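You operate a simulated robot arm through the tools that you are given. There is no shell and no other tool. Be economical: measure what you need, move in short steps, check, and stop when the job is done.

You run a simulated robot arm. Do the job below in one go: nothing can be reset, and whatever is moved stays where it is left.

TASK
Pack the wax tin, felt pad and brown block into the wooden box.
Fine: then slide the box back to within about two fingers' width of the yellow level; the glue tin stays out.

Only the result counts: the job must be done as asked and must still hold three seconds after the hand-in. Knocking over, shifting, dropping, spilling or breaking anything else fails it.

THE ROBOT
A 6-joint arm with a two-finger parallel gripper, fixed in place. Base frame: the origin is at the foot of the arm, x ahead of it, y to its left, z up. Units: m, degrees, N and s.
With the tool pointing down near the work surface it reaches from about 0.34 to 0.82 m from the base axis. Its first joint turns from -166.0 to 166.0 degrees. Payload 3.91 kg.
The TCP is the grasp point between the finger pads, 0.03 m short of the fingertips. In the tool frame z runs along the fingers and y along their closing line. Largest opening 0.11 m; finger width 0.02, thickness 0.01; the body of the gripper, 0.048 by 0.112 m, starts 0.055 m behind the TCP.
Orientation is that of the tool frame in the base frame, as a unit quaternion [x, y, z, w]. With the fingers straight down and closing along the base's y, the tool's x points along the base's -x, its y along +y and its z along -z.

THE INTERFACE
- The arm moves only by the tool nudge_tool. Its argument "motion" is a list of rows, each a list of 3 entries, a list of its own where there are three numbers: the shift along the tool's x, y, z in units of 40 mm (1.0 is 40 mm), then the turn, a rotation vector about the tool's x, y, z in units of 6 degrees (1.0 is 6 degrees), then the gripper command, from -1 (fully open) to 1 (shut), values between in proportion. In form: [[[dx, dy, dz], [ax, ay, az], fingers], ...]. A call has 1 to 12 rows; each row shifts and turns the commanded pose from where the row before left it, along the tool's axes as they then stand. A call with a number of a shift or a turn outside -1 to 1 is refused whole. Each row takes 0.2 s and may step no farther than 0.05 m and 8.6 degrees from the row before; otherwise, or with a gripper value out of range, the whole call is refused. A pose out of reach is approached as far as the arm can. The call stops where the force on the tool passes 40 N (or 10 N more than at its start, if that is more) or the arm is blocked; 0.2 s more then pass. Each finger travels about 0.045 m/s and halts on what it meets, pressing with about 25 N; the grip force reading is that of the motor and also rises with nothing between the fingers. The clock runs only during rows and for 0.2 s after the last one: add rows that do not move to give the fingers time. The reply holds the time, the measured pose of the TCP, the force on the tool along the base axes, the opening and the grip force, in the units named above and with some noise.
- Cameras (640 x 400 px; columns grow to the right, rows downward): "scene" is fixed at [0.4018, -0.6486, 1.5451]; the picture's right is [0.99, -0.11, 0.00], its down [-0.06, -0.51, -0.86] and it looks along [0.10, 0.85, -0.51] (base axes); focal length 372 px, centre (320, 200). "wrist" rides on the gripper at [-0.036, 0, -0.057] in the tool frame; the picture's right is [0.00, -1.00, 0.00], its down [0.97, 0.00, -0.24] and it looks along [0.24, 0.00, 0.97] (tool axes); focal length 218 px, centre (320, 200). There is no depth. A picture from a camera that has moved, and an enlarged one, comes with that camera's place and axes in the base frame and with its lens.
- snapshot(camera): a new picture of that camera. The clock stands still meanwhile.
- slide_trunk(by): slides the trunk up (or, below 0, down) by that many m; the arm rides with it, the base frame stays. It gives what a move gives, with no picture.
- inspect(camera, box): a new picture of the part [left, top, right, bottom] of that camera's present view, enlarged. The clock stands still meanwhile.
- close_job(): hands the job in; it is judged then, once.

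Go step by step. Nothing tells you positions but the pictures and the camera data: compare them with the known pose of the tool, close in by small moves and look again before you grip or let go. The budget is 120 turns and 68 pictures, counting those below and the enlarged ones. Unless the task says otherwise, let go and move clear before handing in, and close with one line.

The tools are called after "Emit:" by a JSON object that holds its "op" and its "data". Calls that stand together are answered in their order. nudge_tool: Moves the arm, as the interface text tells. Its arguments: {"type":"object","properties":{"motion":{"type":"array","items":{"type":"array"}}},"required":["motion"]} The other tools are called the same way: slide_trunk (by) slides the trunk up or down; snapshot (camera) takes a picture; inspect (camera, box) takes an enlarged picture of a part of a camera's view; close_job () hands the job in.

At the start:

```text
time: 0.0
tcp_pos: [0.0947, 0.4521, 1.1479]
tool_rot: [-0.001, 1.0, 0.0, -0.001]
wrist_force: [0.2, 0.7, 0.0]
width: 0.1097
grasp_force: 0.0
trunk travel left (down, up): [-0.575, 0.035]
```

scene: 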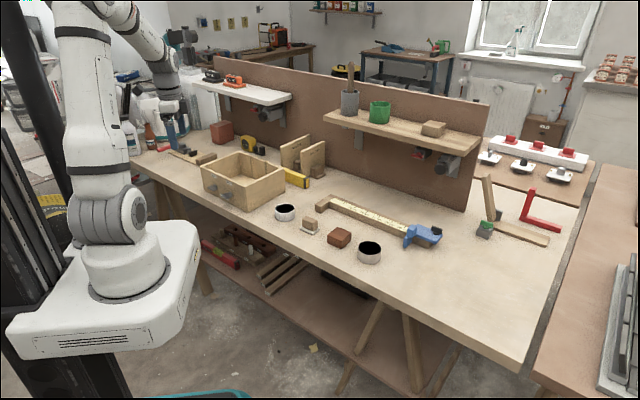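
wrist: 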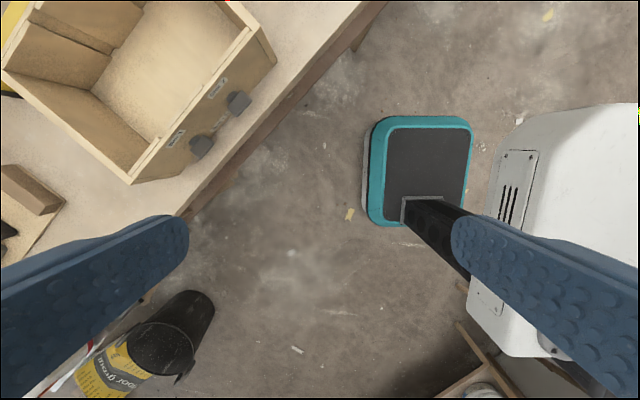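

I see a bench with an open wooden box, a yellow level just behind it, two tins, a reddish-brown block and a small tan item. I'll enlarge that area to tell the objects apart.

Emit:
{"op": "inspect", "data": {"camera": "scene", "box": [180, 130, 340, 230]}}

Emit:
{"op": "inspect", "data": {"camera": "scene", "box": [260, 180, 420, 280]}}

```text
4.00 times, centred on (260, 180) of scene
camera zoom: at [0.4018, -0.6486, 1.5451], right [0.99, -0.11, 0.0], down [-0.06, -0.51, -0.86], along [0.1, 0.85, -0.51], focal length 1487 px, centre (560, 280)
```

zoom: 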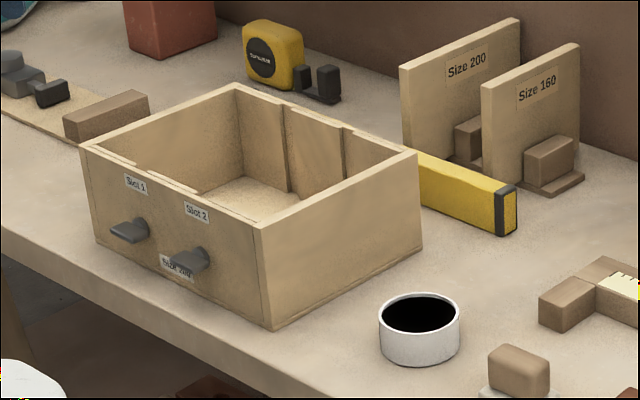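

```text
4.00 times, centred on (340, 230) of scene
camera zoom: at [0.4018, -0.6486, 1.5451], right [0.99, -0.11, 0.0], down [-0.06, -0.51, -0.86], along [0.1, 0.85, -0.51], focal length 1487 px, centre (240, 80)
```

zoom: 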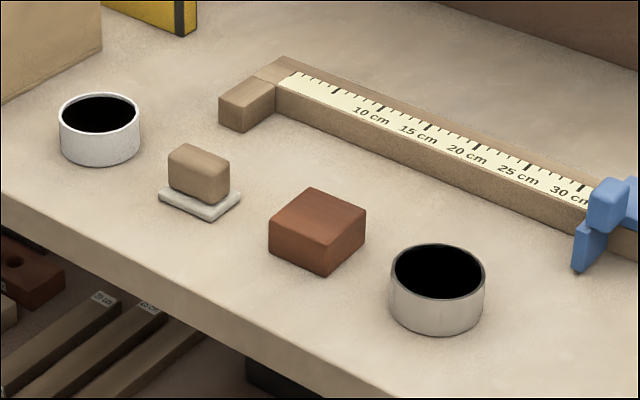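

The two tins look alike from here, at about (0.41, 0.485) and (0.66, 0.23), so I need to read their labels. I'll carry the wrist camera over the row of objects.

Emit:
{"op": "nudge_tool", "data": {"motion": [[[-0.85, -0.38, 0], [0, 0, 0], -1], [[-0.85, -0.38, 0], [0, 0, 0], -1], [[-0.85, -0.38, 0], [0, 0, 0], -1], [[-0.85, -0.38, 0], [0, 0, 0], -1], [[-0.85, -0.38, 0], [0, 0, 0], -1], [[-0.85, -0.38, 0], [0, 0, 0], -1], [[-0.85, -0.38, 0], [0, 0, 0], -1], [[-0.85, -0.38, 0.3], [0, 0, 0], -1], [[-0.85, -0.3, 0.5], [0, 0, 0], -1], [[-0.85, -0.3, 0.5], [0, 0, 0], -1], [[-0.85, -0.3, 0.5], [0, 0, 0], -1], [[-0.85, 0, 0.5], [0, 0, 0], -1]]}}

Emit:
{"op": "snapshot", "data": {"camera": "wrist"}}

```text
time: 2.6
tcp_pos: [0.5018, 0.2942, 1.0533]
tool_rot: [0.0, 1.0, 0.0, 0.0]
wrist_force: [0.1, -0.7, -1.0]
width: 0.1098
grasp_force: 0.0
trunk travel left (down, up): [-0.575, 0.035]
```

```text
63 pictures are left
camera wrist: at [0.5383, 0.2954, 1.1096], right [0.0, -1.0, 0.0], down [-0.97, 0.0, 0.24], along [-0.24, 0.0, -0.97], focal length 218 px, centre (320, 200)
```

wrist: 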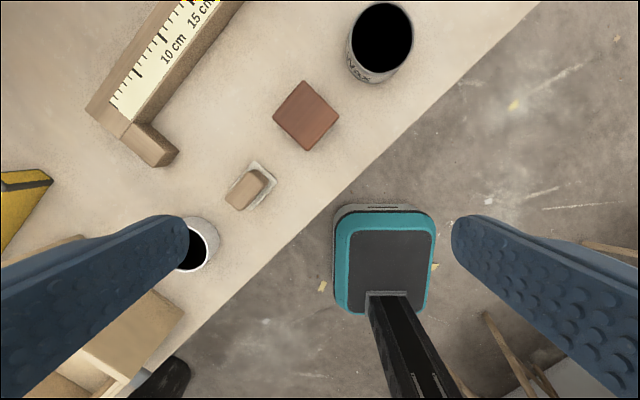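

The far tin has lettering on its robot-facing side. I'll enlarge it to read the label.

Emit:
{"op": "inspect", "data": {"camera": "wrist", "box": [320, 0, 448, 80]}}

Emit:
{"op": "inspect", "data": {"camera": "wrist", "box": [200, 60, 360, 220]}}

```text
5.00 times, centred on (384, 40) of wrist
camera zoom: at [0.5383, 0.2954, 1.1096], right [0.0, -1.0, 0.0], down [-0.97, 0.0, 0.24], along [-0.24, 0.0, -0.97], focal length 1091 px, centre (0, 1000)
```

zoom: 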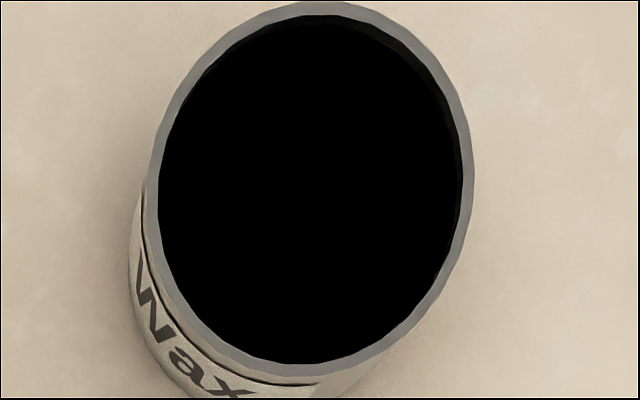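

```text
2.50 times, centred on (280, 140) of wrist
camera zoom: at [0.5383, 0.2954, 1.1096], right [0.0, -1.0, 0.0], down [-0.97, 0.0, 0.24], along [-0.24, 0.0, -0.97], focal length 546 px, centre (420, 350)
```

zoom: 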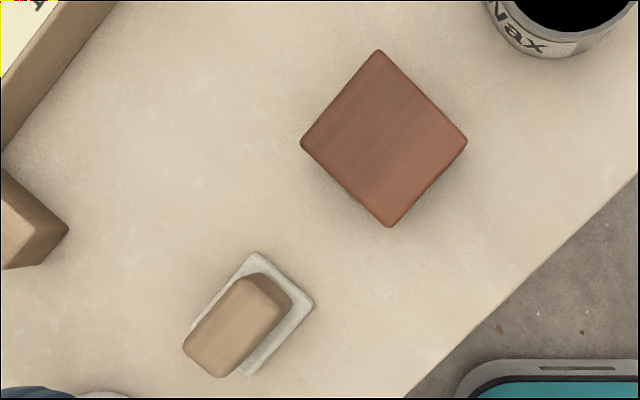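

The far tin reads "Wax", so the near one is the glue tin. The box and block line up with the bench at about 45°, so I'll turn the tool 45° (x along -e, y along n), with e = (0.707, -0.707) and n = (0.707, 0.707), and go above the brown block at about (0.572, 0.312).

Emit:
{"op": "nudge_tool", "data": {"motion": [[[0, 0, 0], [0, 0, 0.9375], -1], [[0, 0, 0], [0, 0, 0.9375], -1], [[0, 0, 0], [0, 0, 0.9375], -1], [[0, 0, 0], [0, 0, 0.9375], -1], [[0, 0, 0], [0, 0, 0.9375], -1], [[0, 0, 0], [0, 0, 0.9375], -1], [[0, 0, 0], [0, 0, 0.9375], -1], [[0, 0, 0], [0, 0, 0.9375], -1], [[-0.46, 0.78, 0.5], [0, 0, 0], -1], [[-0.46, 0.78, 0.5], [0, 0, 0], -1], [[0, 0, 0.9], [0, 0, 0], -1], [[0, 0, 0.7], [0, 0, 0], -1]]}}

Emit:
{"op": "snapshot", "data": {"camera": "wrist"}}

```text
time: 5.2
tcp_pos: [0.5731, 0.3148, 0.9508]
tool_rot: [0.383, 0.924, 0.0, 0.0]
wrist_force: [0.5, 0.4, -0.4]
width: 0.1099
grasp_force: 0.1
trunk travel left (down, up): [-0.575, 0.035]
```

```text
60 pictures are left
camera wrist: at [0.5979, 0.2889, 1.0069], right [-0.71, -0.71, 0.0], down [-0.69, 0.69, 0.24], along [-0.17, 0.17, -0.97], focal length 218 px, centre (320, 200)
```

wrist: 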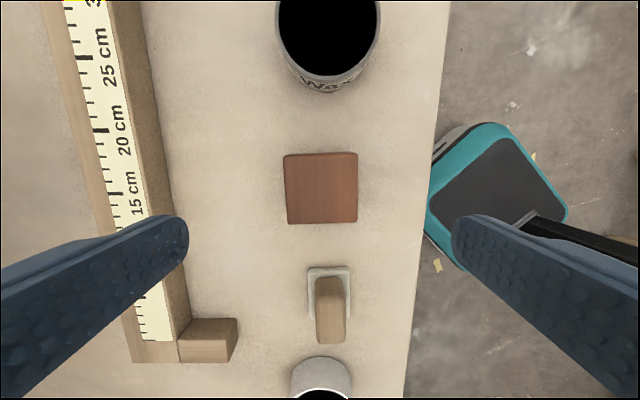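

The gripper is centred on the brown block to within 3 mm. I'll descend and grip it.

Emit:
{"op": "nudge_tool", "data": {"motion": [[[-0.07, 0, 0.95], [0, 0, 0], -1], [[0, 0, 0.95], [0, 0, 0], -1], [[0, 0, 0.7], [0, 0, 0], -1], [[0, 0, 0.27], [0, 0, 0], -1], [[0, 0, 0], [0, 0, 0], 1], [[0, 0, 0], [0, 0, 0], 1], [[0, 0, 0], [0, 0, 0], 1], [[0, 0, 0], [0, 0, 0], 1], [[0, 0, 0], [0, 0, 0], 1], [[0, 0, 0], [0, 0, 0], 1]]}}

```text
time: 7.4
tcp_pos: [0.5757, 0.3108, 0.837]
tool_rot: [0.383, 0.924, 0.0, 0.0]
wrist_force: [0.7, -0.3, -0.2]
width: 0.0595
grasp_force: 25.5
trunk travel left (down, up): [-0.575, 0.035]
```

The block is gripped at 59 mm. I'll lift it and carry it toward the box, stopping short to look in.

Emit:
{"op": "nudge_tool", "data": {"motion": [[[0, 0, -1], [0, 0, 0], 1], [[0, 0, -1], [0, 0, 0], 1], [[0, 0, -1], [0, 0, 0], 1], [[0, 0, -1], [0, 0, 0], 1], [[0.95, 0, -0.7], [0, 0, 0], 1], [[0.95, 0, 0], [0, 0, 0], 1], [[0.95, 0, 0], [0, 0, 0], 1], [[0.95, 0, 0], [0, 0, 0], 1], [[0.95, 0, 0], [0, 0, 0], 1], [[0.95, 0.1, 0], [0, 0, 0], 1], [[0.95, 0.2, 0], [0, 0, 0], 1], [[0.95, 0.2, 0], [0, 0, 0], 1]]}}

Emit:
{"op": "snapshot", "data": {"camera": "wrist"}}

```text
time: 10.0
tcp_pos: [0.3749, 0.5397, 1.0223]
tool_rot: [0.382, 0.924, 0.0, 0.0]
wrist_force: [-0.5, 0.6, 0.1]
width: 0.0596
grasp_force: 25.1
trunk travel left (down, up): [-0.575, 0.035]
```

```text
59 pictures are left
camera wrist: at [0.3993, 0.514, 1.0794], right [-0.71, -0.71, 0.0], down [-0.69, 0.69, 0.24], along [-0.17, 0.17, -0.97], focal length 218 px, centre (320, 200)
```

wrist: 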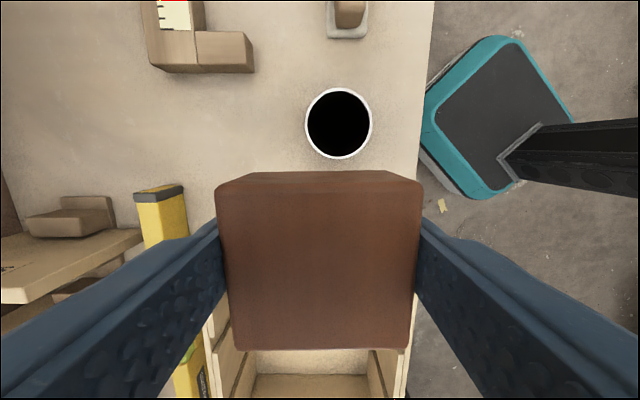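

The held block hides the box, so I'll move on above it and look again with both cameras.

Emit:
{"op": "nudge_tool", "data": {"motion": [[[0.94, 0.12, 0], [0, 0, 0], 1], [[0.94, 0.12, 0], [0, 0, 0], 1], [[0.94, 0.12, 0], [0, 0, 0], 1], [[0.94, 0.12, 0], [0, 0, 0], 1]]}}

Emit:
{"op": "snapshot", "data": {"camera": "wrist"}}

Emit:
{"op": "inspect", "data": {"camera": "scene", "box": [180, 110, 340, 210]}}

```text
time: 11.0
tcp_pos: [0.2796, 0.6595, 1.0252]
tool_rot: [0.382, 0.924, -0.001, 0.0]
wrist_force: [0.3, -0.7, -1.0]
width: 0.0595
grasp_force: 24.9
trunk travel left (down, up): [-0.575, 0.035]
```

```text
58 pictures are left
camera wrist: at [0.306, 0.6343, 1.0815], right [-0.71, -0.71, 0.0], down [-0.69, 0.69, 0.24], along [-0.17, 0.17, -0.97], focal length 218 px, centre (320, 200)
```

wrist: 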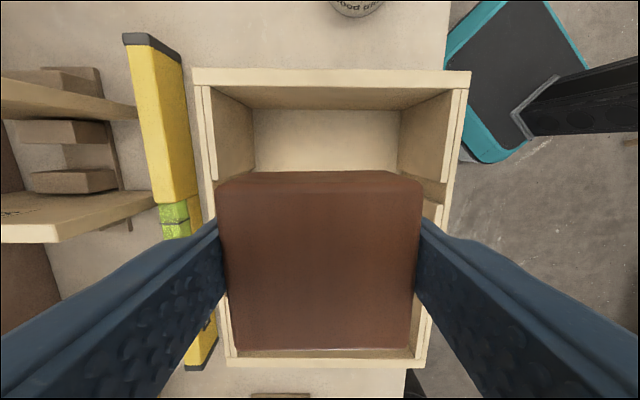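

```text
4.00 times, centred on (260, 160) of scene
camera zoom: at [0.4018, -0.6486, 1.5451], right [0.99, -0.11, 0.0], down [-0.06, -0.51, -0.86], along [0.1, 0.85, -0.51], focal length 1487 px, centre (560, 360)
```

zoom: 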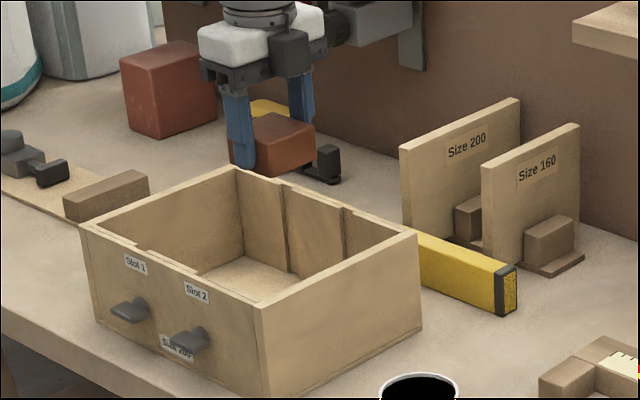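

The near tin reads "Wood glue", which confirms it stays out. The box spans about e -0.45 to -0.18 and n 0.56 to 0.765, with the level's front face at about n = 0.83–0.85. I'll move the block to the left end at e = -0.40 and check before lowering.

Emit:
{"op": "nudge_tool", "data": {"motion": [[[0.82, 0, 0], [0, 0, 0], 1], [[0.82, 0, 0], [0, 0, 0], 1], [[0.82, 0, 0], [0, 0, 0], 1], [[0.78, 0, 0.5], [0, 0, 0], 1], [[0, 0, 0.5], [0, 0, 0], 1]]}}

Emit:
{"op": "snapshot", "data": {"camera": "wrist"}}

Emit:
{"op": "inspect", "data": {"camera": "scene", "box": [180, 110, 340, 210]}}

```text
time: 12.2
tcp_pos: [0.1889, 0.7494, 0.9863]
tool_rot: [0.382, 0.924, 0.0, 0.0]
wrist_force: [0.0, 1.0, -0.8]
width: 0.0594
grasp_force: 25.1
trunk travel left (down, up): [-0.575, 0.035]
```

```text
56 pictures are left
camera wrist: at [0.2156, 0.7252, 1.042], right [-0.71, -0.71, 0.0], down [-0.69, 0.69, 0.24], along [-0.17, 0.17, -0.97], focal length 218 px, centre (320, 200)
```

wrist: 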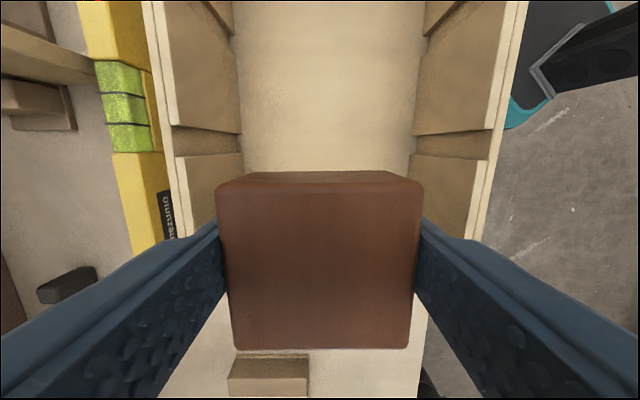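

```text
4.00 times, centred on (260, 160) of scene
camera zoom: at [0.4018, -0.6486, 1.5451], right [0.99, -0.11, 0.0], down [-0.06, -0.51, -0.86], along [0.1, 0.85, -0.51], focal length 1487 px, centre (560, 360)
```

zoom: 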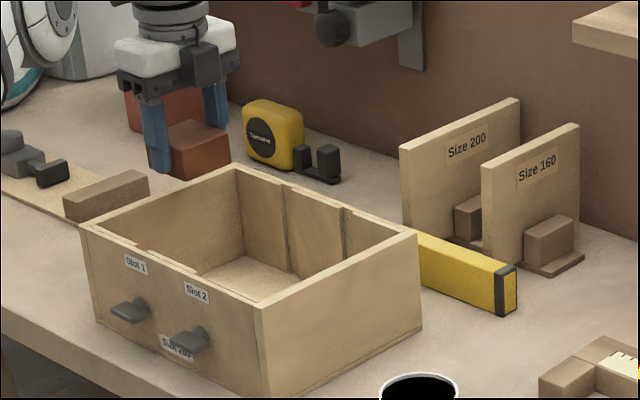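

At e = -0.396 the block would sit too close to the left inner wall at about -0.428, so I'll shift 9 mm to the right and lower it.

Emit:
{"op": "nudge_tool", "data": {"motion": [[[-0.22, 0, 0], [0, 0, 0], 1], [[0, 0, 0.7], [0, 0, 0], 1], [[0, 0, 0.7], [0, 0, 0], 1], [[0, 0, 0.7], [0, 0, 0], 1], [[0, 0, 0.5], [0, 0, 0], 1], [[0, 0, 0.4], [0, 0, 0], 1]]}}

Emit:
{"op": "inspect", "data": {"camera": "scene", "box": [180, 110, 340, 210]}}

Emit:
{"op": "snapshot", "data": {"camera": "wrist"}}

```text
time: 13.6
tcp_pos: [0.1955, 0.7447, 0.8648]
tool_rot: [0.383, 0.924, 0.001, 0.0]
wrist_force: [0.1, -0.2, -0.9]
width: 0.0596
grasp_force: 25.2
trunk travel left (down, up): [-0.575, 0.035]
```

```text
4.00 times, centred on (260, 160) of scene
camera zoom: at [0.4018, -0.6486, 1.5451], right [0.99, -0.11, 0.0], down [-0.06, -0.51, -0.86], along [0.1, 0.85, -0.51], focal length 1487 px, centre (560, 360)
```

zoom: 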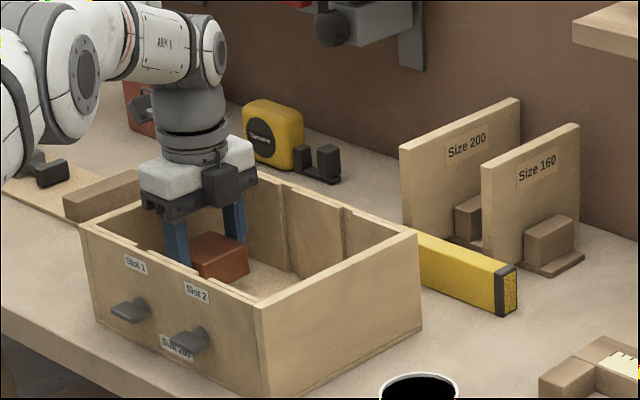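

```text
53 pictures are left
camera wrist: at [0.2211, 0.7197, 0.9206], right [-0.71, -0.71, 0.0], down [-0.69, 0.69, 0.24], along [-0.17, 0.17, -0.97], focal length 218 px, centre (320, 200)
```

wrist: 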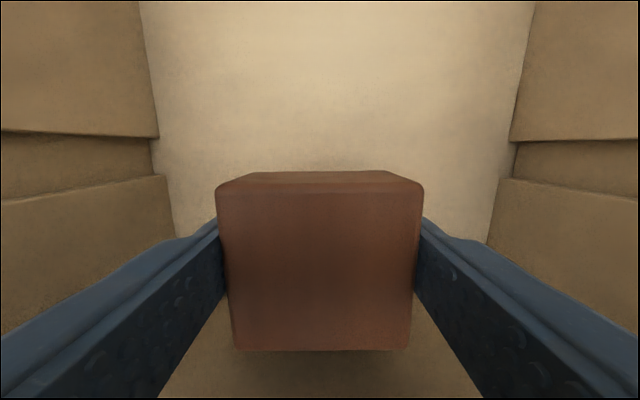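

The block is inside with clearance all round. I'll creep down to the floor.

Emit:
{"op": "nudge_tool", "data": {"motion": [[[0, 0, 0.1], [0, 0, 0], 1], [[0, 0, 0.1], [0, 0, 0], 1], [[0, 0, 0.1], [0, 0, 0], 1]]}}

```text
time: 14.4
tcp_pos: [0.1955, 0.745, 0.8508]
tool_rot: [0.382, 0.924, 0.0, -0.001]
wrist_force: [-0.4, 0.3, -0.2]
width: 0.0593
grasp_force: 25.2
trunk travel left (down, up): [-0.575, 0.035]
```

Emit:
{"op": "nudge_tool", "data": {"motion": [[[0, 0, 0.08], [0, 0, 0], 1], [[0, 0, 0.08], [0, 0, 0], 1]]}}

```text
time: 15.0
tcp_pos: [0.1945, 0.745, 0.8446]
tool_rot: [0.383, 0.924, 0.0, 0.0]
wrist_force: [0.0, 0.4, -0.7]
width: 0.0595
grasp_force: 24.7
trunk travel left (down, up): [-0.575, 0.035]
```

There is no contact yet with the TCP at 0.8446, so I'll keep creeping down.

Emit:
{"op": "nudge_tool", "data": {"motion": [[[0, 0, 0.05], [0, 0, 0], 1], [[0, 0, 0.05], [0, 0, 0], 1]]}}

```text
time: 15.6
tcp_pos: [0.1959, 0.7429, 0.8423]
tool_rot: [0.383, 0.924, 0.001, 0.0]
wrist_force: [-0.7, -0.3, 4.2]
width: 0.0595
grasp_force: 24.8
trunk travel left (down, up): [-0.575, 0.035]
```

The force reading shows floor contact. I'll release and lift out.

Emit:
{"op": "nudge_tool", "data": {"motion": [[[0, 0, 0], [0, 0, 0], -0.6], [[0, 0, 0], [0, 0, 0], -0.6], [[0, 0, 0], [0, 0, 0], -0.6], [[0, 0, -0.9], [0, 0, 0], -0.6], [[0, 0, -1], [0, 0, 0], -0.6], [[0, 0, -1], [0, 0, 0], -0.6], [[0, 0, -1], [0, 0, 0], -0.6], [[0, 0, -1], [0, 0, 0], -1], [[-0.9, 0, 0], [0, 0, 0], -1], [[-0.9, 0, 0], [0, 0, 0], -1], [[-0.9, 0, 0], [0, 0, 0], -1]]}}

Emit:
{"op": "snapshot", "data": {"camera": "wrist"}}

```text
time: 18.0
tcp_pos: [0.2728, 0.6661, 1.0371]
tool_rot: [0.383, 0.924, 0.0, -0.001]
wrist_force: [1.6, -0.7, -0.3]
width: 0.11
grasp_force: 0.0
trunk travel left (down, up): [-0.575, 0.035]
```

```text
52 pictures are left
camera wrist: at [0.2988, 0.6417, 1.093], right [-0.71, -0.71, 0.0], down [-0.69, 0.69, 0.24], along [-0.17, 0.17, -0.97], focal length 218 px, centre (320, 200)
```

wrist: 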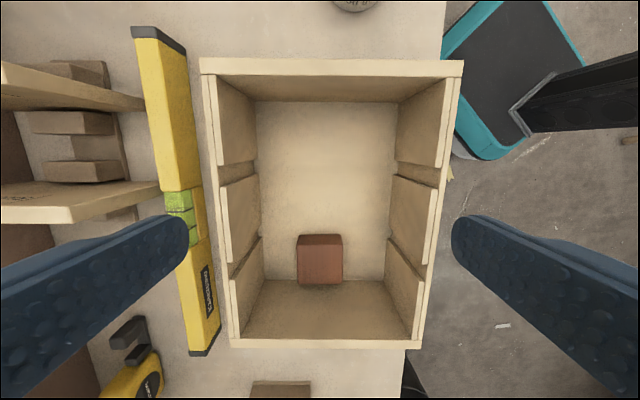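

The block sits upright at the left end of the box. Next is the wax tin, so I'll fly back above it at about e = 0.30, n = 0.62.

Emit:
{"op": "nudge_tool", "data": {"motion": [[[-1, -0.08, 0], [0, 0, 0], -1], [[-1, -0.08, 0], [0, 0, 0], -1], [[-1, -0.08, 0], [0, 0, 0], -1], [[-1, -0.08, 0], [0, 0, 0], -1], [[-1, -0.08, 0], [0, 0, 0], -1], [[-1, -0.08, 0], [0, 0, 0], -1], [[-1, -0.08, 0], [0, 0, 0], -1], [[-1, -0.08, 0], [0, 0, 0], -1], [[-1, -0.08, 0], [0, 0, 0], -1], [[-1, -0.08, 0], [0, 0, 0], -1], [[-1, -0.08, 0], [0, 0, 0], -1], [[-1, -0.08, 0], [0, 0, 0], -1]]}}

Emit:
{"op": "nudge_tool", "data": {"motion": [[[-0.82, -0.08, 0.5], [0, 0, 0], -1], [[-0.82, 0, 0.5], [0, 0, 0], -1], [[-0.82, 0, 0.5], [0, 0, 0], -1], [[0, 0, 0.5], [0, 0, 0], -1]]}}

Emit:
{"op": "snapshot", "data": {"camera": "wrist"}}

```text
time: 20.6
tcp_pos: [0.5835, 0.3003, 1.0369]
tool_rot: [0.382, 0.924, 0.0, 0.0]
wrist_force: [0.7, -0.3, -0.4]
width: 0.1101
grasp_force: 0.0
trunk travel left (down, up): [-0.575, 0.035]
```

```text
time: 21.6
tcp_pos: [0.6522, 0.2282, 0.9591]
tool_rot: [0.382, 0.924, -0.001, 0.0]
wrist_force: [0.1, 0.4, 0.2]
width: 0.1101
grasp_force: 0.1
trunk travel left (down, up): [-0.575, 0.035]
```

```text
51 pictures are left
camera wrist: at [0.6777, 0.2037, 1.0154], right [-0.71, -0.71, 0.0], down [-0.69, 0.69, 0.24], along [-0.17, 0.17, -0.97], focal length 218 px, centre (320, 200)
```

wrist: 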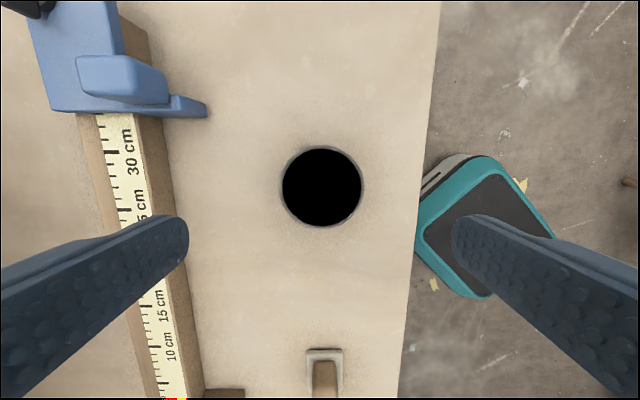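

The gripper is centred over the wax tin within about 2 mm. I'll descend and grip.

Emit:
{"op": "nudge_tool", "data": {"motion": [[[-0.06, 0, 0.9], [0, 0, 0], -1], [[0, 0, 0.9], [0, 0, 0], -1], [[0, 0, 0.8], [0, 0, 0], -1], [[0, 0, 0.45], [0, 0, 0], -1], [[0, 0, 0], [0, 0, 0], 1], [[0, 0, 0], [0, 0, 0], 1], [[0, 0, 0], [0, 0, 0], 1], [[0, 0, 0], [0, 0, 0], 1], [[0, 0, 0], [0, 0, 0], 1], [[0, 0, 0], [0, 0, 0], 1]]}}

```text
time: 23.8
tcp_pos: [0.653, 0.2284, 0.837]
tool_rot: [0.383, 0.924, 0.0, 0.0]
wrist_force: [0.3, 1.0, 0.3]
width: 0.0714
grasp_force: 24.8
trunk travel left (down, up): [-0.575, 0.035]
```

The tin is gripped at 71 mm. I'll lift it and carry it to the box at e = -0.305.

Emit:
{"op": "nudge_tool", "data": {"motion": [[[0, 0, -0.8], [0, 0, 0], 1], [[0, 0, -1], [0, 0, 0], 1], [[0, 0, -1], [0, 0, 0], 1], [[0, 0, -1], [0, 0, 0], 1], [[0, 0, -1], [0, 0, 0], 1], [[1, 0, 0], [0, 0, 0], 1], [[1, 0, 0], [0, 0, 0], 1], [[1, 0, 0], [0, 0, 0], 1], [[1, 0, 0], [0, 0, 0], 1], [[1, 0, 0], [0, 0, 0], 1], [[1, 0, 0], [0, 0, 0], 1], [[1, 0, 0], [0, 0, 0], 1]]}}

Emit:
{"op": "nudge_tool", "data": {"motion": [[[1, 0.1, 0], [0, 0, 0], 1], [[1, 0.1, 0], [0, 0, 0], 1], [[1, 0.1, 0], [0, 0, 0], 1], [[1, 0.1, 0], [0, 0, 0], 1], [[1, 0.2, 0], [0, 0, 0], 1], [[1, 0.2, 0], [0, 0, 0], 1], [[1, 0.2, 0], [0, 0, 0], 1], [[1, 0, 0], [0, 0, 0], 1]]}}

Emit:
{"op": "snapshot", "data": {"camera": "wrist"}}

Emit:
{"op": "inspect", "data": {"camera": "scene", "box": [180, 110, 340, 210]}}

```text
time: 26.4
tcp_pos: [0.4553, 0.4268, 1.0274]
tool_rot: [0.383, 0.924, 0.001, 0.0]
wrist_force: [0.4, -0.1, -2.4]
width: 0.071
grasp_force: 25.0
trunk travel left (down, up): [-0.575, 0.035]
```

```text
time: 28.2
tcp_pos: [0.2542, 0.6809, 1.0253]
tool_rot: [0.382, 0.924, -0.001, 0.001]
wrist_force: [-1.2, 0.4, -1.8]
width: 0.0713
grasp_force: 25.5
trunk travel left (down, up): [-0.575, 0.035]
```

```text
50 pictures are left
camera wrist: at [0.2805, 0.6557, 1.0826], right [-0.71, -0.71, 0.0], down [-0.69, 0.69, 0.24], along [-0.17, 0.17, -0.97], focal length 218 px, centre (320, 200)
```

wrist: 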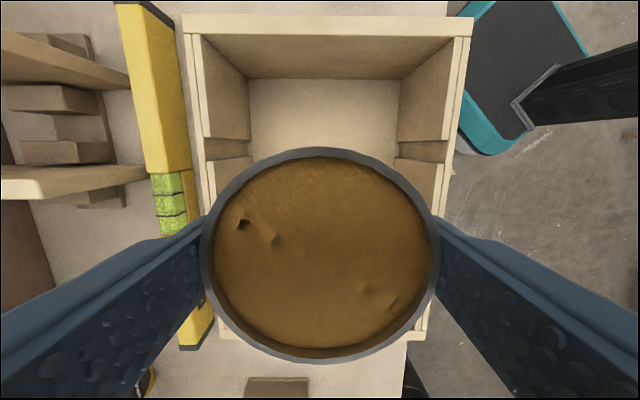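

```text
4.00 times, centred on (260, 160) of scene
camera zoom: at [0.4018, -0.6486, 1.5451], right [0.99, -0.11, 0.0], down [-0.06, -0.51, -0.86], along [0.1, 0.85, -0.51], focal length 1487 px, centre (560, 360)
```

zoom: 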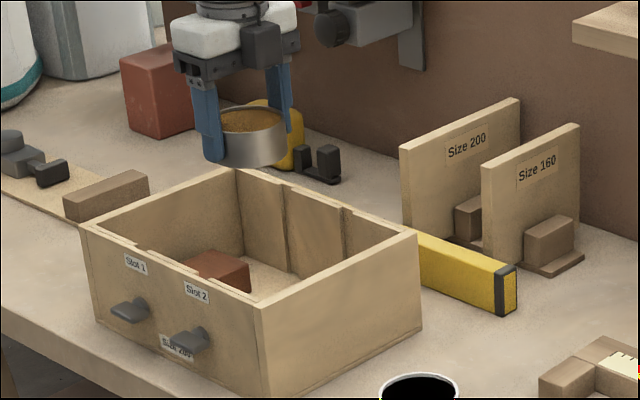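

The wax-filled tin is clear of the block by about 19 mm. I'll lower it.

Emit:
{"op": "nudge_tool", "data": {"motion": [[[0.1, 0, 0.8], [0, 0, 0], 1], [[0, 0, 0.8], [0, 0, 0], 1], [[0, 0, 0.8], [0, 0, 0], 1], [[0, 0, 0.8], [0, 0, 0], 1], [[0, 0, 0.7], [0, 0, 0], 1], [[0, 0, 0.4], [0, 0, 0], 1]]}}

Emit:
{"op": "nudge_tool", "data": {"motion": [[[0, 0, 0.06], [0, 0, 0], 1], [[0, 0, 0.06], [0, 0, 0], 1]]}}

Emit:
{"op": "inspect", "data": {"camera": "scene", "box": [180, 110, 340, 210]}}

```text
time: 29.6
tcp_pos: [0.2539, 0.6823, 0.8562]
tool_rot: [0.382, 0.924, 0.0, 0.0]
wrist_force: [0.0, -0.2, -0.9]
width: 0.0714
grasp_force: 24.9
trunk travel left (down, up): [-0.575, 0.035]
```

```text
time: 30.2
tcp_pos: [0.254, 0.6828, 0.8509]
tool_rot: [0.382, 0.924, 0.001, 0.0]
wrist_force: [-0.2, -0.8, -1.3]
width: 0.0711
grasp_force: 25.1
trunk travel left (down, up): [-0.575, 0.035]
```

```text
4.00 times, centred on (260, 160) of scene
camera zoom: at [0.4018, -0.6486, 1.5451], right [0.99, -0.11, 0.0], down [-0.06, -0.51, -0.86], along [0.1, 0.85, -0.51], focal length 1487 px, centre (560, 360)
```

zoom: 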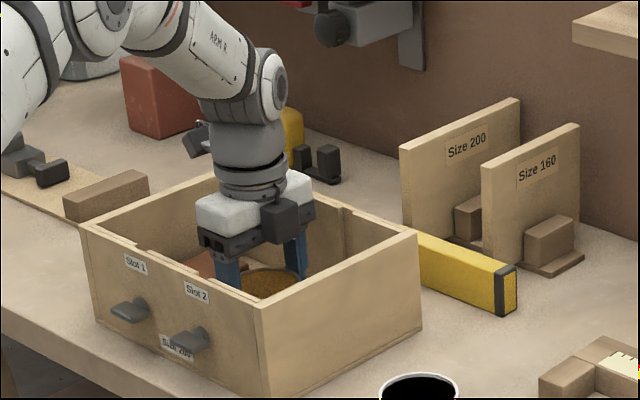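

The tin hasn't touched yet, so I'll creep down further.

Emit:
{"op": "nudge_tool", "data": {"motion": [[[0, 0, 0.08], [0, 0, 0], 1], [[0, 0, 0.06], [0, 0, 0], 1], [[0, 0, 0.05], [0, 0, 0], 1]]}}

```text
time: 31.0
tcp_pos: [0.2537, 0.6833, 0.843]
tool_rot: [0.383, 0.924, 0.0, 0.0]
wrist_force: [0.3, 0.1, -0.4]
width: 0.0714
grasp_force: 24.7
trunk travel left (down, up): [-0.575, 0.035]
```

Emit:
{"op": "nudge_tool", "data": {"motion": [[[0, 0, 0.04], [0, 0, 0], 1], [[0, 0, 0.03], [0, 0, 0], 1]]}}

```text
time: 31.6
tcp_pos: [0.2541, 0.6829, 0.8433]
tool_rot: [0.383, 0.924, 0.001, 0.0]
wrist_force: [-1.5, -1.3, 13.3]
width: 0.0713
grasp_force: 24.5
trunk travel left (down, up): [-0.575, 0.035]
```

The tin has touched the floor. I'll release, lift out and check the box.

Emit:
{"op": "nudge_tool", "data": {"motion": [[[0, 0, 0], [0, 0, 0], -0.8], [[0, 0, 0], [0, 0, 0], -0.8], [[0, 0, 0], [0, 0, 0], -0.8], [[0, 0, -0.8], [0, 0, 0], -0.8], [[0, 0, -1], [0, 0, 0], -0.8], [[0, 0, -1], [0, 0, 0], -0.8], [[0, 0, -1], [0, 0, 0], -0.8], [[0, 0, -1], [0, 0, 0], -1], [[-0.9, 0, 0], [0, 0, 0], -1], [[-0.9, 0, 0], [0, 0, 0], -1]]}}

Emit:
{"op": "snapshot", "data": {"camera": "wrist"}}

Emit:
{"op": "nudge_tool", "data": {"motion": [[[-0.95, -0.1, 0], [0, 0, 0], -1], [[-0.95, -0.1, 0], [0, 0, 0], -1], [[-0.95, -0.1, 0], [0, 0, 0], -1], [[-0.95, -0.1, 0], [0, 0, 0], -1], [[-0.95, -0.1, 0], [0, 0, 0], -1], [[-0.95, -0.1, 0], [0, 0, 0], -1], [[-0.95, -0.1, 0.4], [0, 0, 0], -1], [[-0.65, -0.1, 0.5], [0, 0, 0], -1], [[0, 0, 0.7], [0, 0, 0], -1]]}}

Emit:
{"op": "snapshot", "data": {"camera": "wrist"}}

```text
time: 33.8
tcp_pos: [0.3047, 0.631, 1.0305]
tool_rot: [0.383, 0.924, 0.0, 0.0]
wrist_force: [0.2, 1.3, -0.6]
width: 0.11
grasp_force: 0.1
trunk travel left (down, up): [-0.575, 0.035]
```

```text
47 pictures are left
camera wrist: at [0.3302, 0.6065, 1.0872], right [-0.71, -0.71, 0.0], down [-0.69, 0.69, 0.24], along [-0.17, 0.17, -0.97], focal length 218 px, centre (320, 200)
```

wrist: 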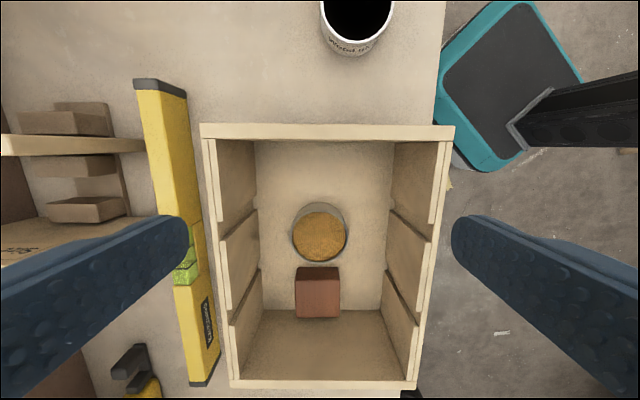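

```text
time: 35.8
tcp_pos: [0.4867, 0.4054, 0.968]
tool_rot: [0.383, 0.924, -0.001, 0.0]
wrist_force: [0.2, -1.0, 0.0]
width: 0.1099
grasp_force: 0.1
trunk travel left (down, up): [-0.575, 0.035]
```

```text
46 pictures are left
camera wrist: at [0.5143, 0.3795, 1.0238], right [-0.71, -0.71, 0.0], down [-0.69, 0.69, 0.24], along [-0.17, 0.17, -0.97], focal length 218 px, centre (320, 200)
```

wrist: 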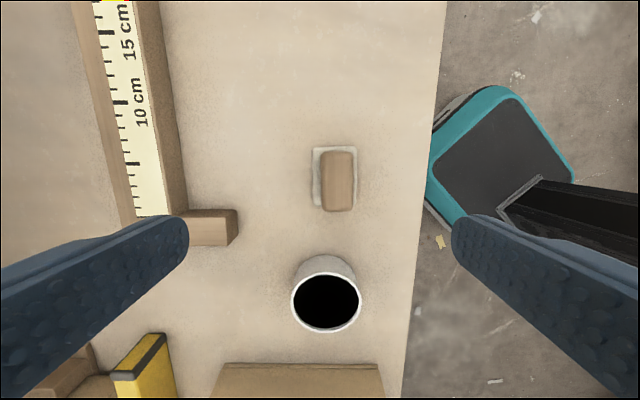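

The felt pad is about 16 mm toward the bench edge and 5 mm in +e from the tool. I'll centre on it, partly close the fingers, come down a bit and look again.

Emit:
{"op": "nudge_tool", "data": {"motion": [[[-0.125, -0.4, 0], [0, 0, 0], -0.3], [[0, 0, 0.8], [0, 0, 0], -0.3], [[0, 0, 0.8], [0, 0, 0], -0.3], [[0, 0, 0], [0, 0, 0], -0.3]]}}

Emit:
{"op": "snapshot", "data": {"camera": "wrist"}}

Emit:
{"op": "inspect", "data": {"camera": "scene", "box": [270, 180, 366, 240]}}

```text
time: 36.8
tcp_pos: [0.4802, 0.3888, 0.905]
tool_rot: [0.383, 0.924, 0.0, 0.0]
wrist_force: [-0.7, 0.0, -0.4]
width: 0.0713
grasp_force: 0.0
trunk travel left (down, up): [-0.575, 0.035]
```

```text
45 pictures are left
camera wrist: at [0.5061, 0.3642, 0.9613], right [-0.71, -0.71, 0.0], down [-0.69, 0.69, 0.24], along [-0.17, 0.17, -0.97], focal length 218 px, centre (320, 200)
```

wrist: 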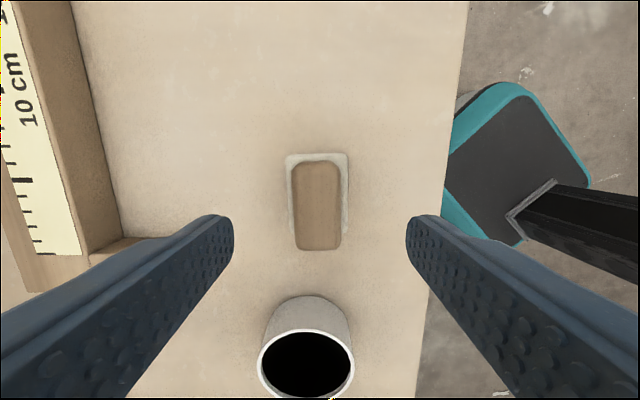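

```text
6.67 times, centred on (318, 210) of scene
camera zoom: at [0.4018, -0.6486, 1.5451], right [0.99, -0.11, 0.0], down [-0.06, -0.51, -0.86], along [0.1, 0.85, -0.51], focal length 2479 px, centre (333, 133)
```

zoom: 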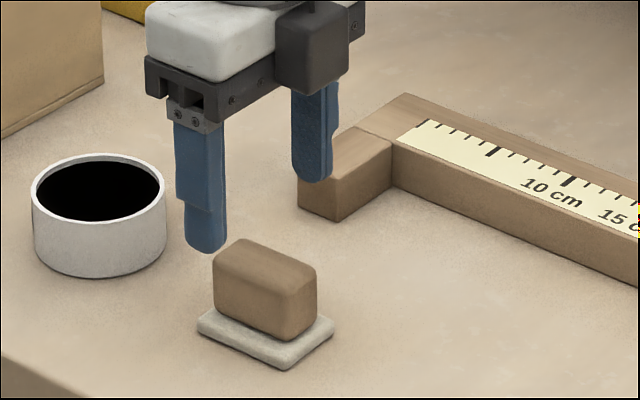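

The gripper is centred over the pad's wooden grip. I'll descend with the fingertips just above the felt and close.

Emit:
{"op": "nudge_tool", "data": {"motion": [[[0, 0.04, 0.7], [0, 0, 0], -0.3], [[0, 0, 0.6], [0, 0, 0], -0.3], [[0, 0, 0.28], [0, 0, 0], -0.3], [[0, 0, 0], [0, 0, 0], 1], [[0, 0, 0], [0, 0, 0], 1], [[0, 0, 0], [0, 0, 0], 1], [[0, 0, 0], [0, 0, 0], 1], [[0, 0, 0], [0, 0, 0], 1], [[0, 0, 0], [0, 0, 0], 1]]}}

Emit:
{"op": "nudge_tool", "data": {"motion": [[[0, 0, -0.8], [0, 0, 0], 1], [[0, 0, -1], [0, 0, 0], 1], [[0, 0, -1], [0, 0, 0], 1], [[0, 0, -1], [0, 0, 0], 1], [[0, 0, -1], [0, 0, 0], 1]]}}

Emit:
{"op": "inspect", "data": {"camera": "scene", "box": [240, 110, 400, 210]}}

```text
time: 38.8
tcp_pos: [0.4823, 0.3895, 0.8428]
tool_rot: [0.383, 0.924, 0.0, 0.0]
wrist_force: [-0.6, -0.3, -0.5]
width: 0.0273
grasp_force: 25.0
trunk travel left (down, up): [-0.575, 0.035]
```

```text
time: 40.0
tcp_pos: [0.4817, 0.3894, 1.0335]
tool_rot: [0.383, 0.924, -0.001, 0.0]
wrist_force: [-0.6, 0.3, -0.8]
width: 0.0274
grasp_force: 24.7
trunk travel left (down, up): [-0.575, 0.035]
```

```text
4.00 times, centred on (320, 160) of scene
camera zoom: at [0.4018, -0.6486, 1.5451], right [0.99, -0.11, 0.0], down [-0.06, -0.51, -0.86], along [0.1, 0.85, -0.51], focal length 1487 px, centre (320, 360)
```

zoom: 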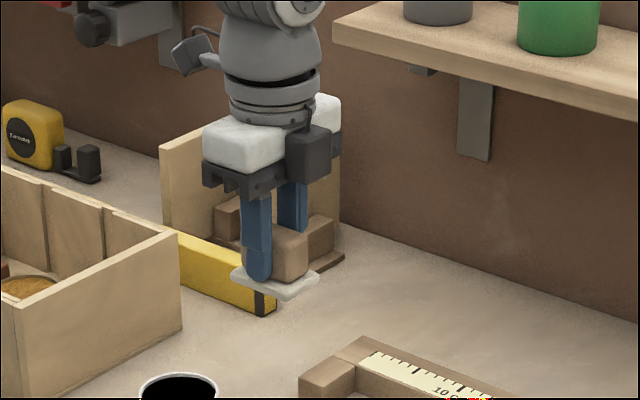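

The pad is held level, but its slot is at the right wall, where the wrist camera housing on the +e side could hit the rim. I'll turn the tool 180° about the vertical here in the open so the housing is on the other side.

Emit:
{"op": "nudge_tool", "data": {"motion": [[[0, 0, 0], [0, 0, -1], 1], [[0, 0, 0], [0, 0, -1], 1], [[0, 0, 0], [0, 0, -1], 1], [[0, 0, 0], [0, 0, -1], 1], [[0, 0, 0], [0, 0, -1], 1], [[0, 0, 0], [0, 0, -1], 1], [[0, 0, 0], [0, 0, -1], 1], [[0, 0, 0], [0, 0, -1], 1], [[0, 0, 0], [0, 0, -1], 1], [[0, 0, 0], [0, 0, -1], 1]]}}

Emit:
{"op": "nudge_tool", "data": {"motion": [[[0, 0, 0], [0, 0, -1], 1], [[0, 0, 0], [0, 0, -1], 1], [[0, 0, 0], [0, 0, -1], 1], [[0, 0, 0], [0, 0, -1], 1], [[0, 0, 0], [0, 0, -1], 1], [[0, 0, 0], [0, 0, -1], 1], [[0, 0, 0], [0, 0, -1], 1], [[0, 0, 0], [0, 0, -1], 1], [[0, 0, 0], [0, 0, -1], 1], [[0, 0, 0], [0, 0, -1], 1]]}}

Emit:
{"op": "nudge_tool", "data": {"motion": [[[0, 0, 0], [0, 0, -1], 1], [[0, 0, 0], [0, 0, -1], 1], [[0, 0, 0], [0, 0, -1], 1], [[0, 0, 0], [0, 0, -1], 1], [[0, 0, 0], [0, 0, -1], 1], [[0, 0, 0], [0, 0, -1], 1], [[0, 0, 0], [0, 0, -1], 1], [[0, 0, 0], [0, 0, -1], 1], [[0, 0, 0], [0, 0, -1], 1], [[0, 0, 0], [0, 0, -1], 1]]}}

```text
time: 42.2
tcp_pos: [0.4825, 0.3902, 1.0337]
tool_rot: [-0.131, 0.991, 0.0, 0.0]
wrist_force: [0.3, 0.1, 0.0]
width: 0.0274
grasp_force: 24.8
trunk travel left (down, up): [-0.575, 0.035]
```

```text
time: 44.4
tcp_pos: [0.4824, 0.3902, 1.0338]
tool_rot: [-0.609, 0.793, 0.0, 0.0]
wrist_force: [-0.2, 0.1, -0.4]
width: 0.0272
grasp_force: 25.1
trunk travel left (down, up): [-0.575, 0.035]
```

```text
time: 46.6
tcp_pos: [0.482, 0.3898, 1.0342]
tool_rot: [0.924, -0.382, 0.0, 0.001]
wrist_force: [0.7, -0.1, -0.7]
width: 0.0274
grasp_force: 25.3
trunk travel left (down, up): [-0.575, 0.035]
```

The turn completed, so tool x is now +e and y is -n. I'll carry the pad over its slot at e = -0.226, n = 0.657.

Emit:
{"op": "nudge_tool", "data": {"motion": [[[-0.91, -0.125, 0], [0, 0, 0], 1], [[-0.91, -0.125, 0], [0, 0, 0], 1], [[-0.91, -0.125, 0], [0, 0, 0], 1], [[-0.91, -0.125, 0], [0, 0, 0], 1], [[-0.91, -0.125, 0], [0, 0, 0], 1], [[-0.91, -0.125, 0], [0, 0, 0], 1], [[-0.91, -0.125, 0], [0, 0, 0], 1], [[-0.91, -0.125, 0], [0, 0, 0], 1], [[0, 0, 0.4], [0, 0, 0], 1]]}}

Emit:
{"op": "snapshot", "data": {"camera": "wrist"}}

Emit:
{"op": "inspect", "data": {"camera": "scene", "box": [180, 110, 340, 210]}}

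```text
time: 48.6
tcp_pos: [0.3045, 0.6247, 1.0181]
tool_rot: [0.924, -0.383, 0.0, 0.001]
wrist_force: [0.0, -0.8, 0.5]
width: 0.0272
grasp_force: 25.2
trunk travel left (down, up): [-0.575, 0.035]
```

```text
42 pictures are left
camera wrist: at [0.2799, 0.6498, 1.0739], right [0.71, 0.71, 0.0], down [0.69, -0.69, 0.24], along [0.17, -0.17, -0.97], focal length 218 px, centre (320, 200)
```

wrist: 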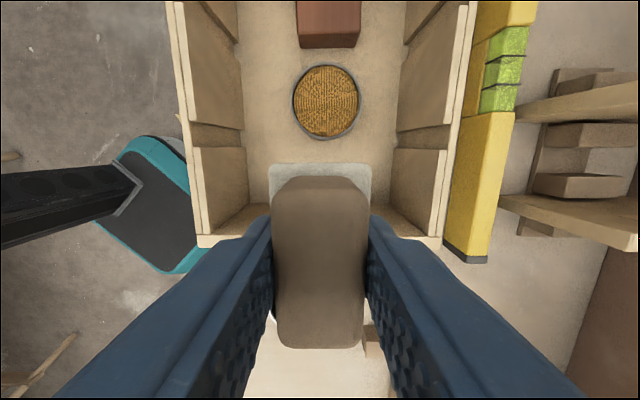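

```text
4.00 times, centred on (260, 160) of scene
camera zoom: at [0.4018, -0.6486, 1.5451], right [0.99, -0.11, 0.0], down [-0.06, -0.51, -0.86], along [0.1, 0.85, -0.51], focal length 1487 px, centre (560, 360)
```

zoom: 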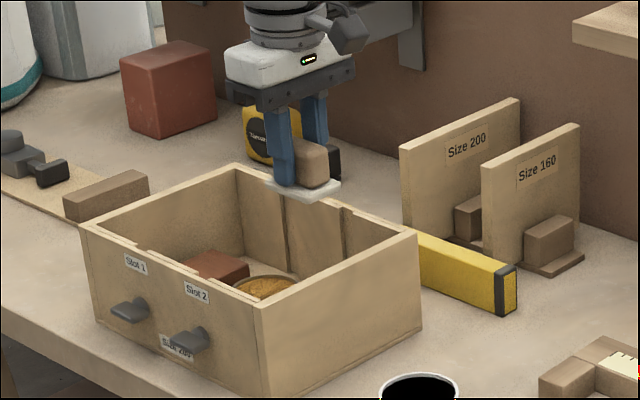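

There is about 78 mm between the tin and the right wall for the 55 mm pad, and the pad is centred in that gap. I'll lower it.

Emit:
{"op": "nudge_tool", "data": {"motion": [[[-0.05, 0, 0.8], [0, 0, 0], 1], [[0, 0, 0.8], [0, 0, 0], 1], [[0, 0, 0.8], [0, 0, 0], 1], [[0, 0, 0.7], [0, 0, 0], 1], [[0, 0, 0.5], [0, 0, 0], 1], [[0, 0, 0.3], [0, 0, 0], 1]]}}

Emit:
{"op": "nudge_tool", "data": {"motion": [[[0, 0, 0.06], [0, 0, 0], 1], [[0, 0, 0.05], [0, 0, 0], 1]]}}

Emit:
{"op": "snapshot", "data": {"camera": "wrist"}}

```text
time: 50.0
tcp_pos: [0.3019, 0.6252, 0.8609]
tool_rot: [0.924, -0.382, 0.0, 0.0]
wrist_force: [0.7, -0.5, -0.1]
width: 0.0271
grasp_force: 25.1
trunk travel left (down, up): [-0.575, 0.035]
```

```text
time: 50.6
tcp_pos: [0.3028, 0.6251, 0.8564]
tool_rot: [0.924, -0.382, 0.0, 0.0]
wrist_force: [-0.2, -1.7, -0.3]
width: 0.0274
grasp_force: 25.1
trunk travel left (down, up): [-0.575, 0.035]
```

```text
40 pictures are left
camera wrist: at [0.2781, 0.6508, 0.9131], right [0.71, 0.71, 0.0], down [0.69, -0.69, 0.24], along [0.17, -0.17, -0.97], focal length 218 px, centre (320, 200)
```

wrist: 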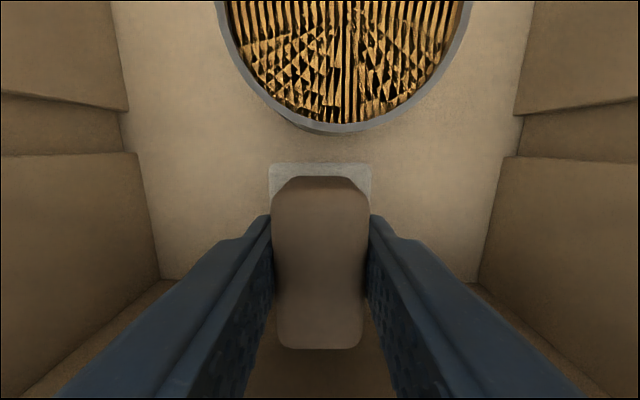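

The pad is clear on all sides, so I'll creep down to contact.

Emit:
{"op": "nudge_tool", "data": {"motion": [[[0, 0, 0.06], [0, 0, 0], 1], [[0, 0, 0.05], [0, 0, 0], 1]]}}

Emit:
{"op": "nudge_tool", "data": {"motion": [[[0, 0, 0.04], [0, 0, 0], 1], [[0, 0, 0.04], [0, 0, 0], 1]]}}

```text
time: 51.2
tcp_pos: [0.3031, 0.6255, 0.8533]
tool_rot: [0.924, -0.383, 0.0, 0.0]
wrist_force: [0.3, 0.8, -0.1]
width: 0.0275
grasp_force: 24.9
trunk travel left (down, up): [-0.575, 0.035]
```

```text
time: 51.8
tcp_pos: [0.3034, 0.6246, 0.85]
tool_rot: [0.924, -0.382, 0.0, 0.0]
wrist_force: [0.5, -0.2, -1.7]
width: 0.0274
grasp_force: 25.0
trunk travel left (down, up): [-0.575, 0.035]
```

Emit:
{"op": "nudge_tool", "data": {"motion": [[[0, 0, 0.03], [0, 0, 0], 1], [[0, 0, 0.03], [0, 0, 0], 1]]}}

```text
time: 52.4
tcp_pos: [0.3036, 0.6265, 0.8473]
tool_rot: [0.924, -0.382, 0.0, -0.001]
wrist_force: [-1.1, 0.4, 3.2]
width: 0.0274
grasp_force: 25.0
trunk travel left (down, up): [-0.575, 0.035]
```

The pad has touched the floor. I'll open part-way, lift out and look.

Emit:
{"op": "nudge_tool", "data": {"motion": [[[0, 0, 0], [0, 0, 0], -0.2], [[0, 0, 0], [0, 0, 0], -0.2], [[0, 0, 0], [0, 0, 0], -0.2], [[0, 0, 0], [0, 0, 0], -0.2], [[0, 0, -0.8], [0, 0, 0], -0.2], [[0, 0, -1], [0, 0, 0], -0.2], [[0, 0, -1], [0, 0, 0], -0.2], [[0, 0, -1], [0, 0, 0], -0.2], [[0, 0, -1], [0, 0, 0], -0.2], [[0, 0, -0.5], [0, 0, 0], -0.2]]}}

Emit:
{"op": "snapshot", "data": {"camera": "wrist"}}

Emit:
{"op": "inspect", "data": {"camera": "scene", "box": [180, 130, 340, 230]}}

```text
time: 54.6
tcp_pos: [0.304, 0.6265, 1.0574]
tool_rot: [0.924, -0.383, 0.0, 0.0]
wrist_force: [0.2, 0.2, 0.5]
width: 0.0658
grasp_force: 0.1
trunk travel left (down, up): [-0.575, 0.035]
```

```text
39 pictures are left
camera wrist: at [0.2781, 0.6524, 1.1144], right [0.71, 0.71, 0.0], down [0.69, -0.69, 0.24], along [0.17, -0.17, -0.97], focal length 218 px, centre (320, 200)
```

wrist: 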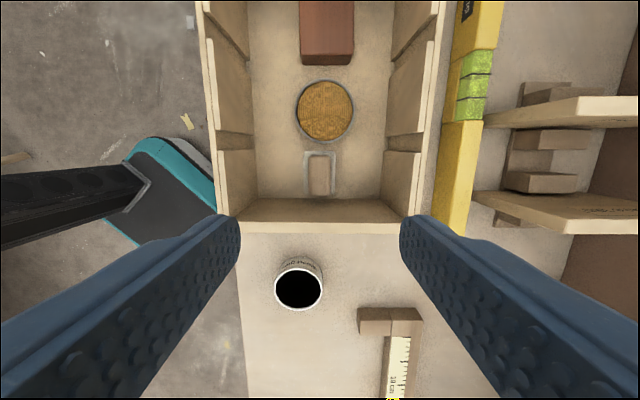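

```text
4.00 times, centred on (260, 180) of scene
camera zoom: at [0.4018, -0.6486, 1.5451], right [0.99, -0.11, 0.0], down [-0.06, -0.51, -0.86], along [0.1, 0.85, -0.51], focal length 1487 px, centre (560, 280)
```

zoom: 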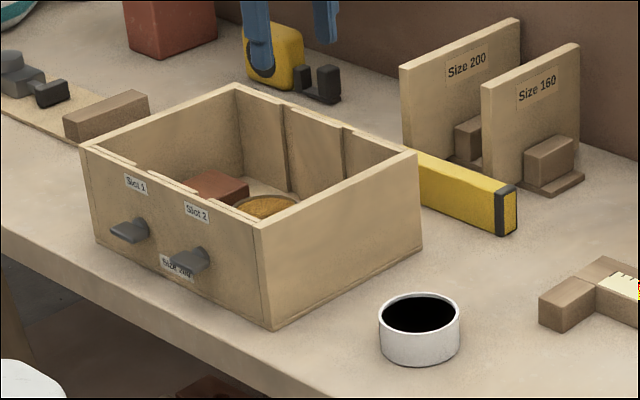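

All three items sit upright in the box. Now I'll close the fingers and go to the front of the box, midway between the two knobs, to push it back.

Emit:
{"op": "nudge_tool", "data": {"motion": [[[-0.47, 0.86, 0], [0, 0, 0], 1], [[-0.47, 0.86, 0], [0, 0, 0], 1], [[-0.47, 0.86, 0], [0, 0, 0], 1], [[-0.47, 0.87, 0], [0, 0, 0], 1], [[0, 0, 1], [0, 0, 0], 1], [[0, 0, 1], [0, 0, 0], 1]]}}

Emit:
{"op": "snapshot", "data": {"camera": "wrist"}}

Emit:
{"op": "inspect", "data": {"camera": "scene", "box": [160, 110, 320, 210]}}

```text
time: 56.0
tcp_pos: [0.1542, 0.581, 0.9776]
tool_rot: [0.924, -0.383, 0.0, 0.0]
wrist_force: [0.6, -0.4, 0.3]
width: 0.0
grasp_force: 24.3
trunk travel left (down, up): [-0.575, 0.035]
```

```text
37 pictures are left
camera wrist: at [0.1277, 0.6075, 1.0346], right [0.71, 0.71, 0.0], down [0.69, -0.69, 0.24], along [0.17, -0.17, -0.97], focal length 218 px, centre (320, 200)
```

wrist: 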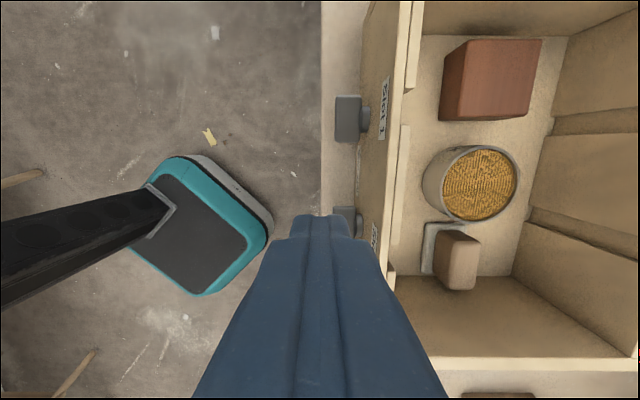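

```text
4.00 times, centred on (240, 160) of scene
camera zoom: at [0.4018, -0.6486, 1.5451], right [0.99, -0.11, 0.0], down [-0.06, -0.51, -0.86], along [0.1, 0.85, -0.51], focal length 1487 px, centre (640, 360)
```

zoom: 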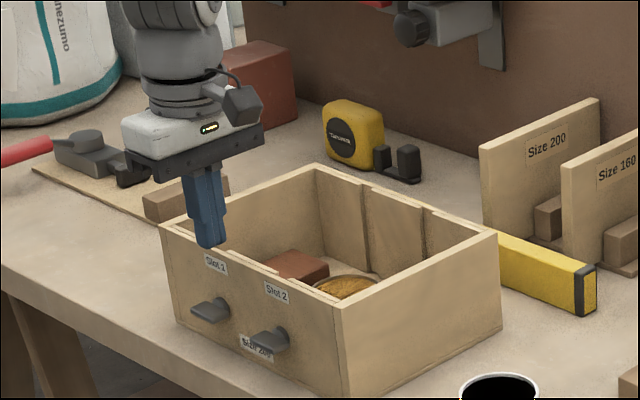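

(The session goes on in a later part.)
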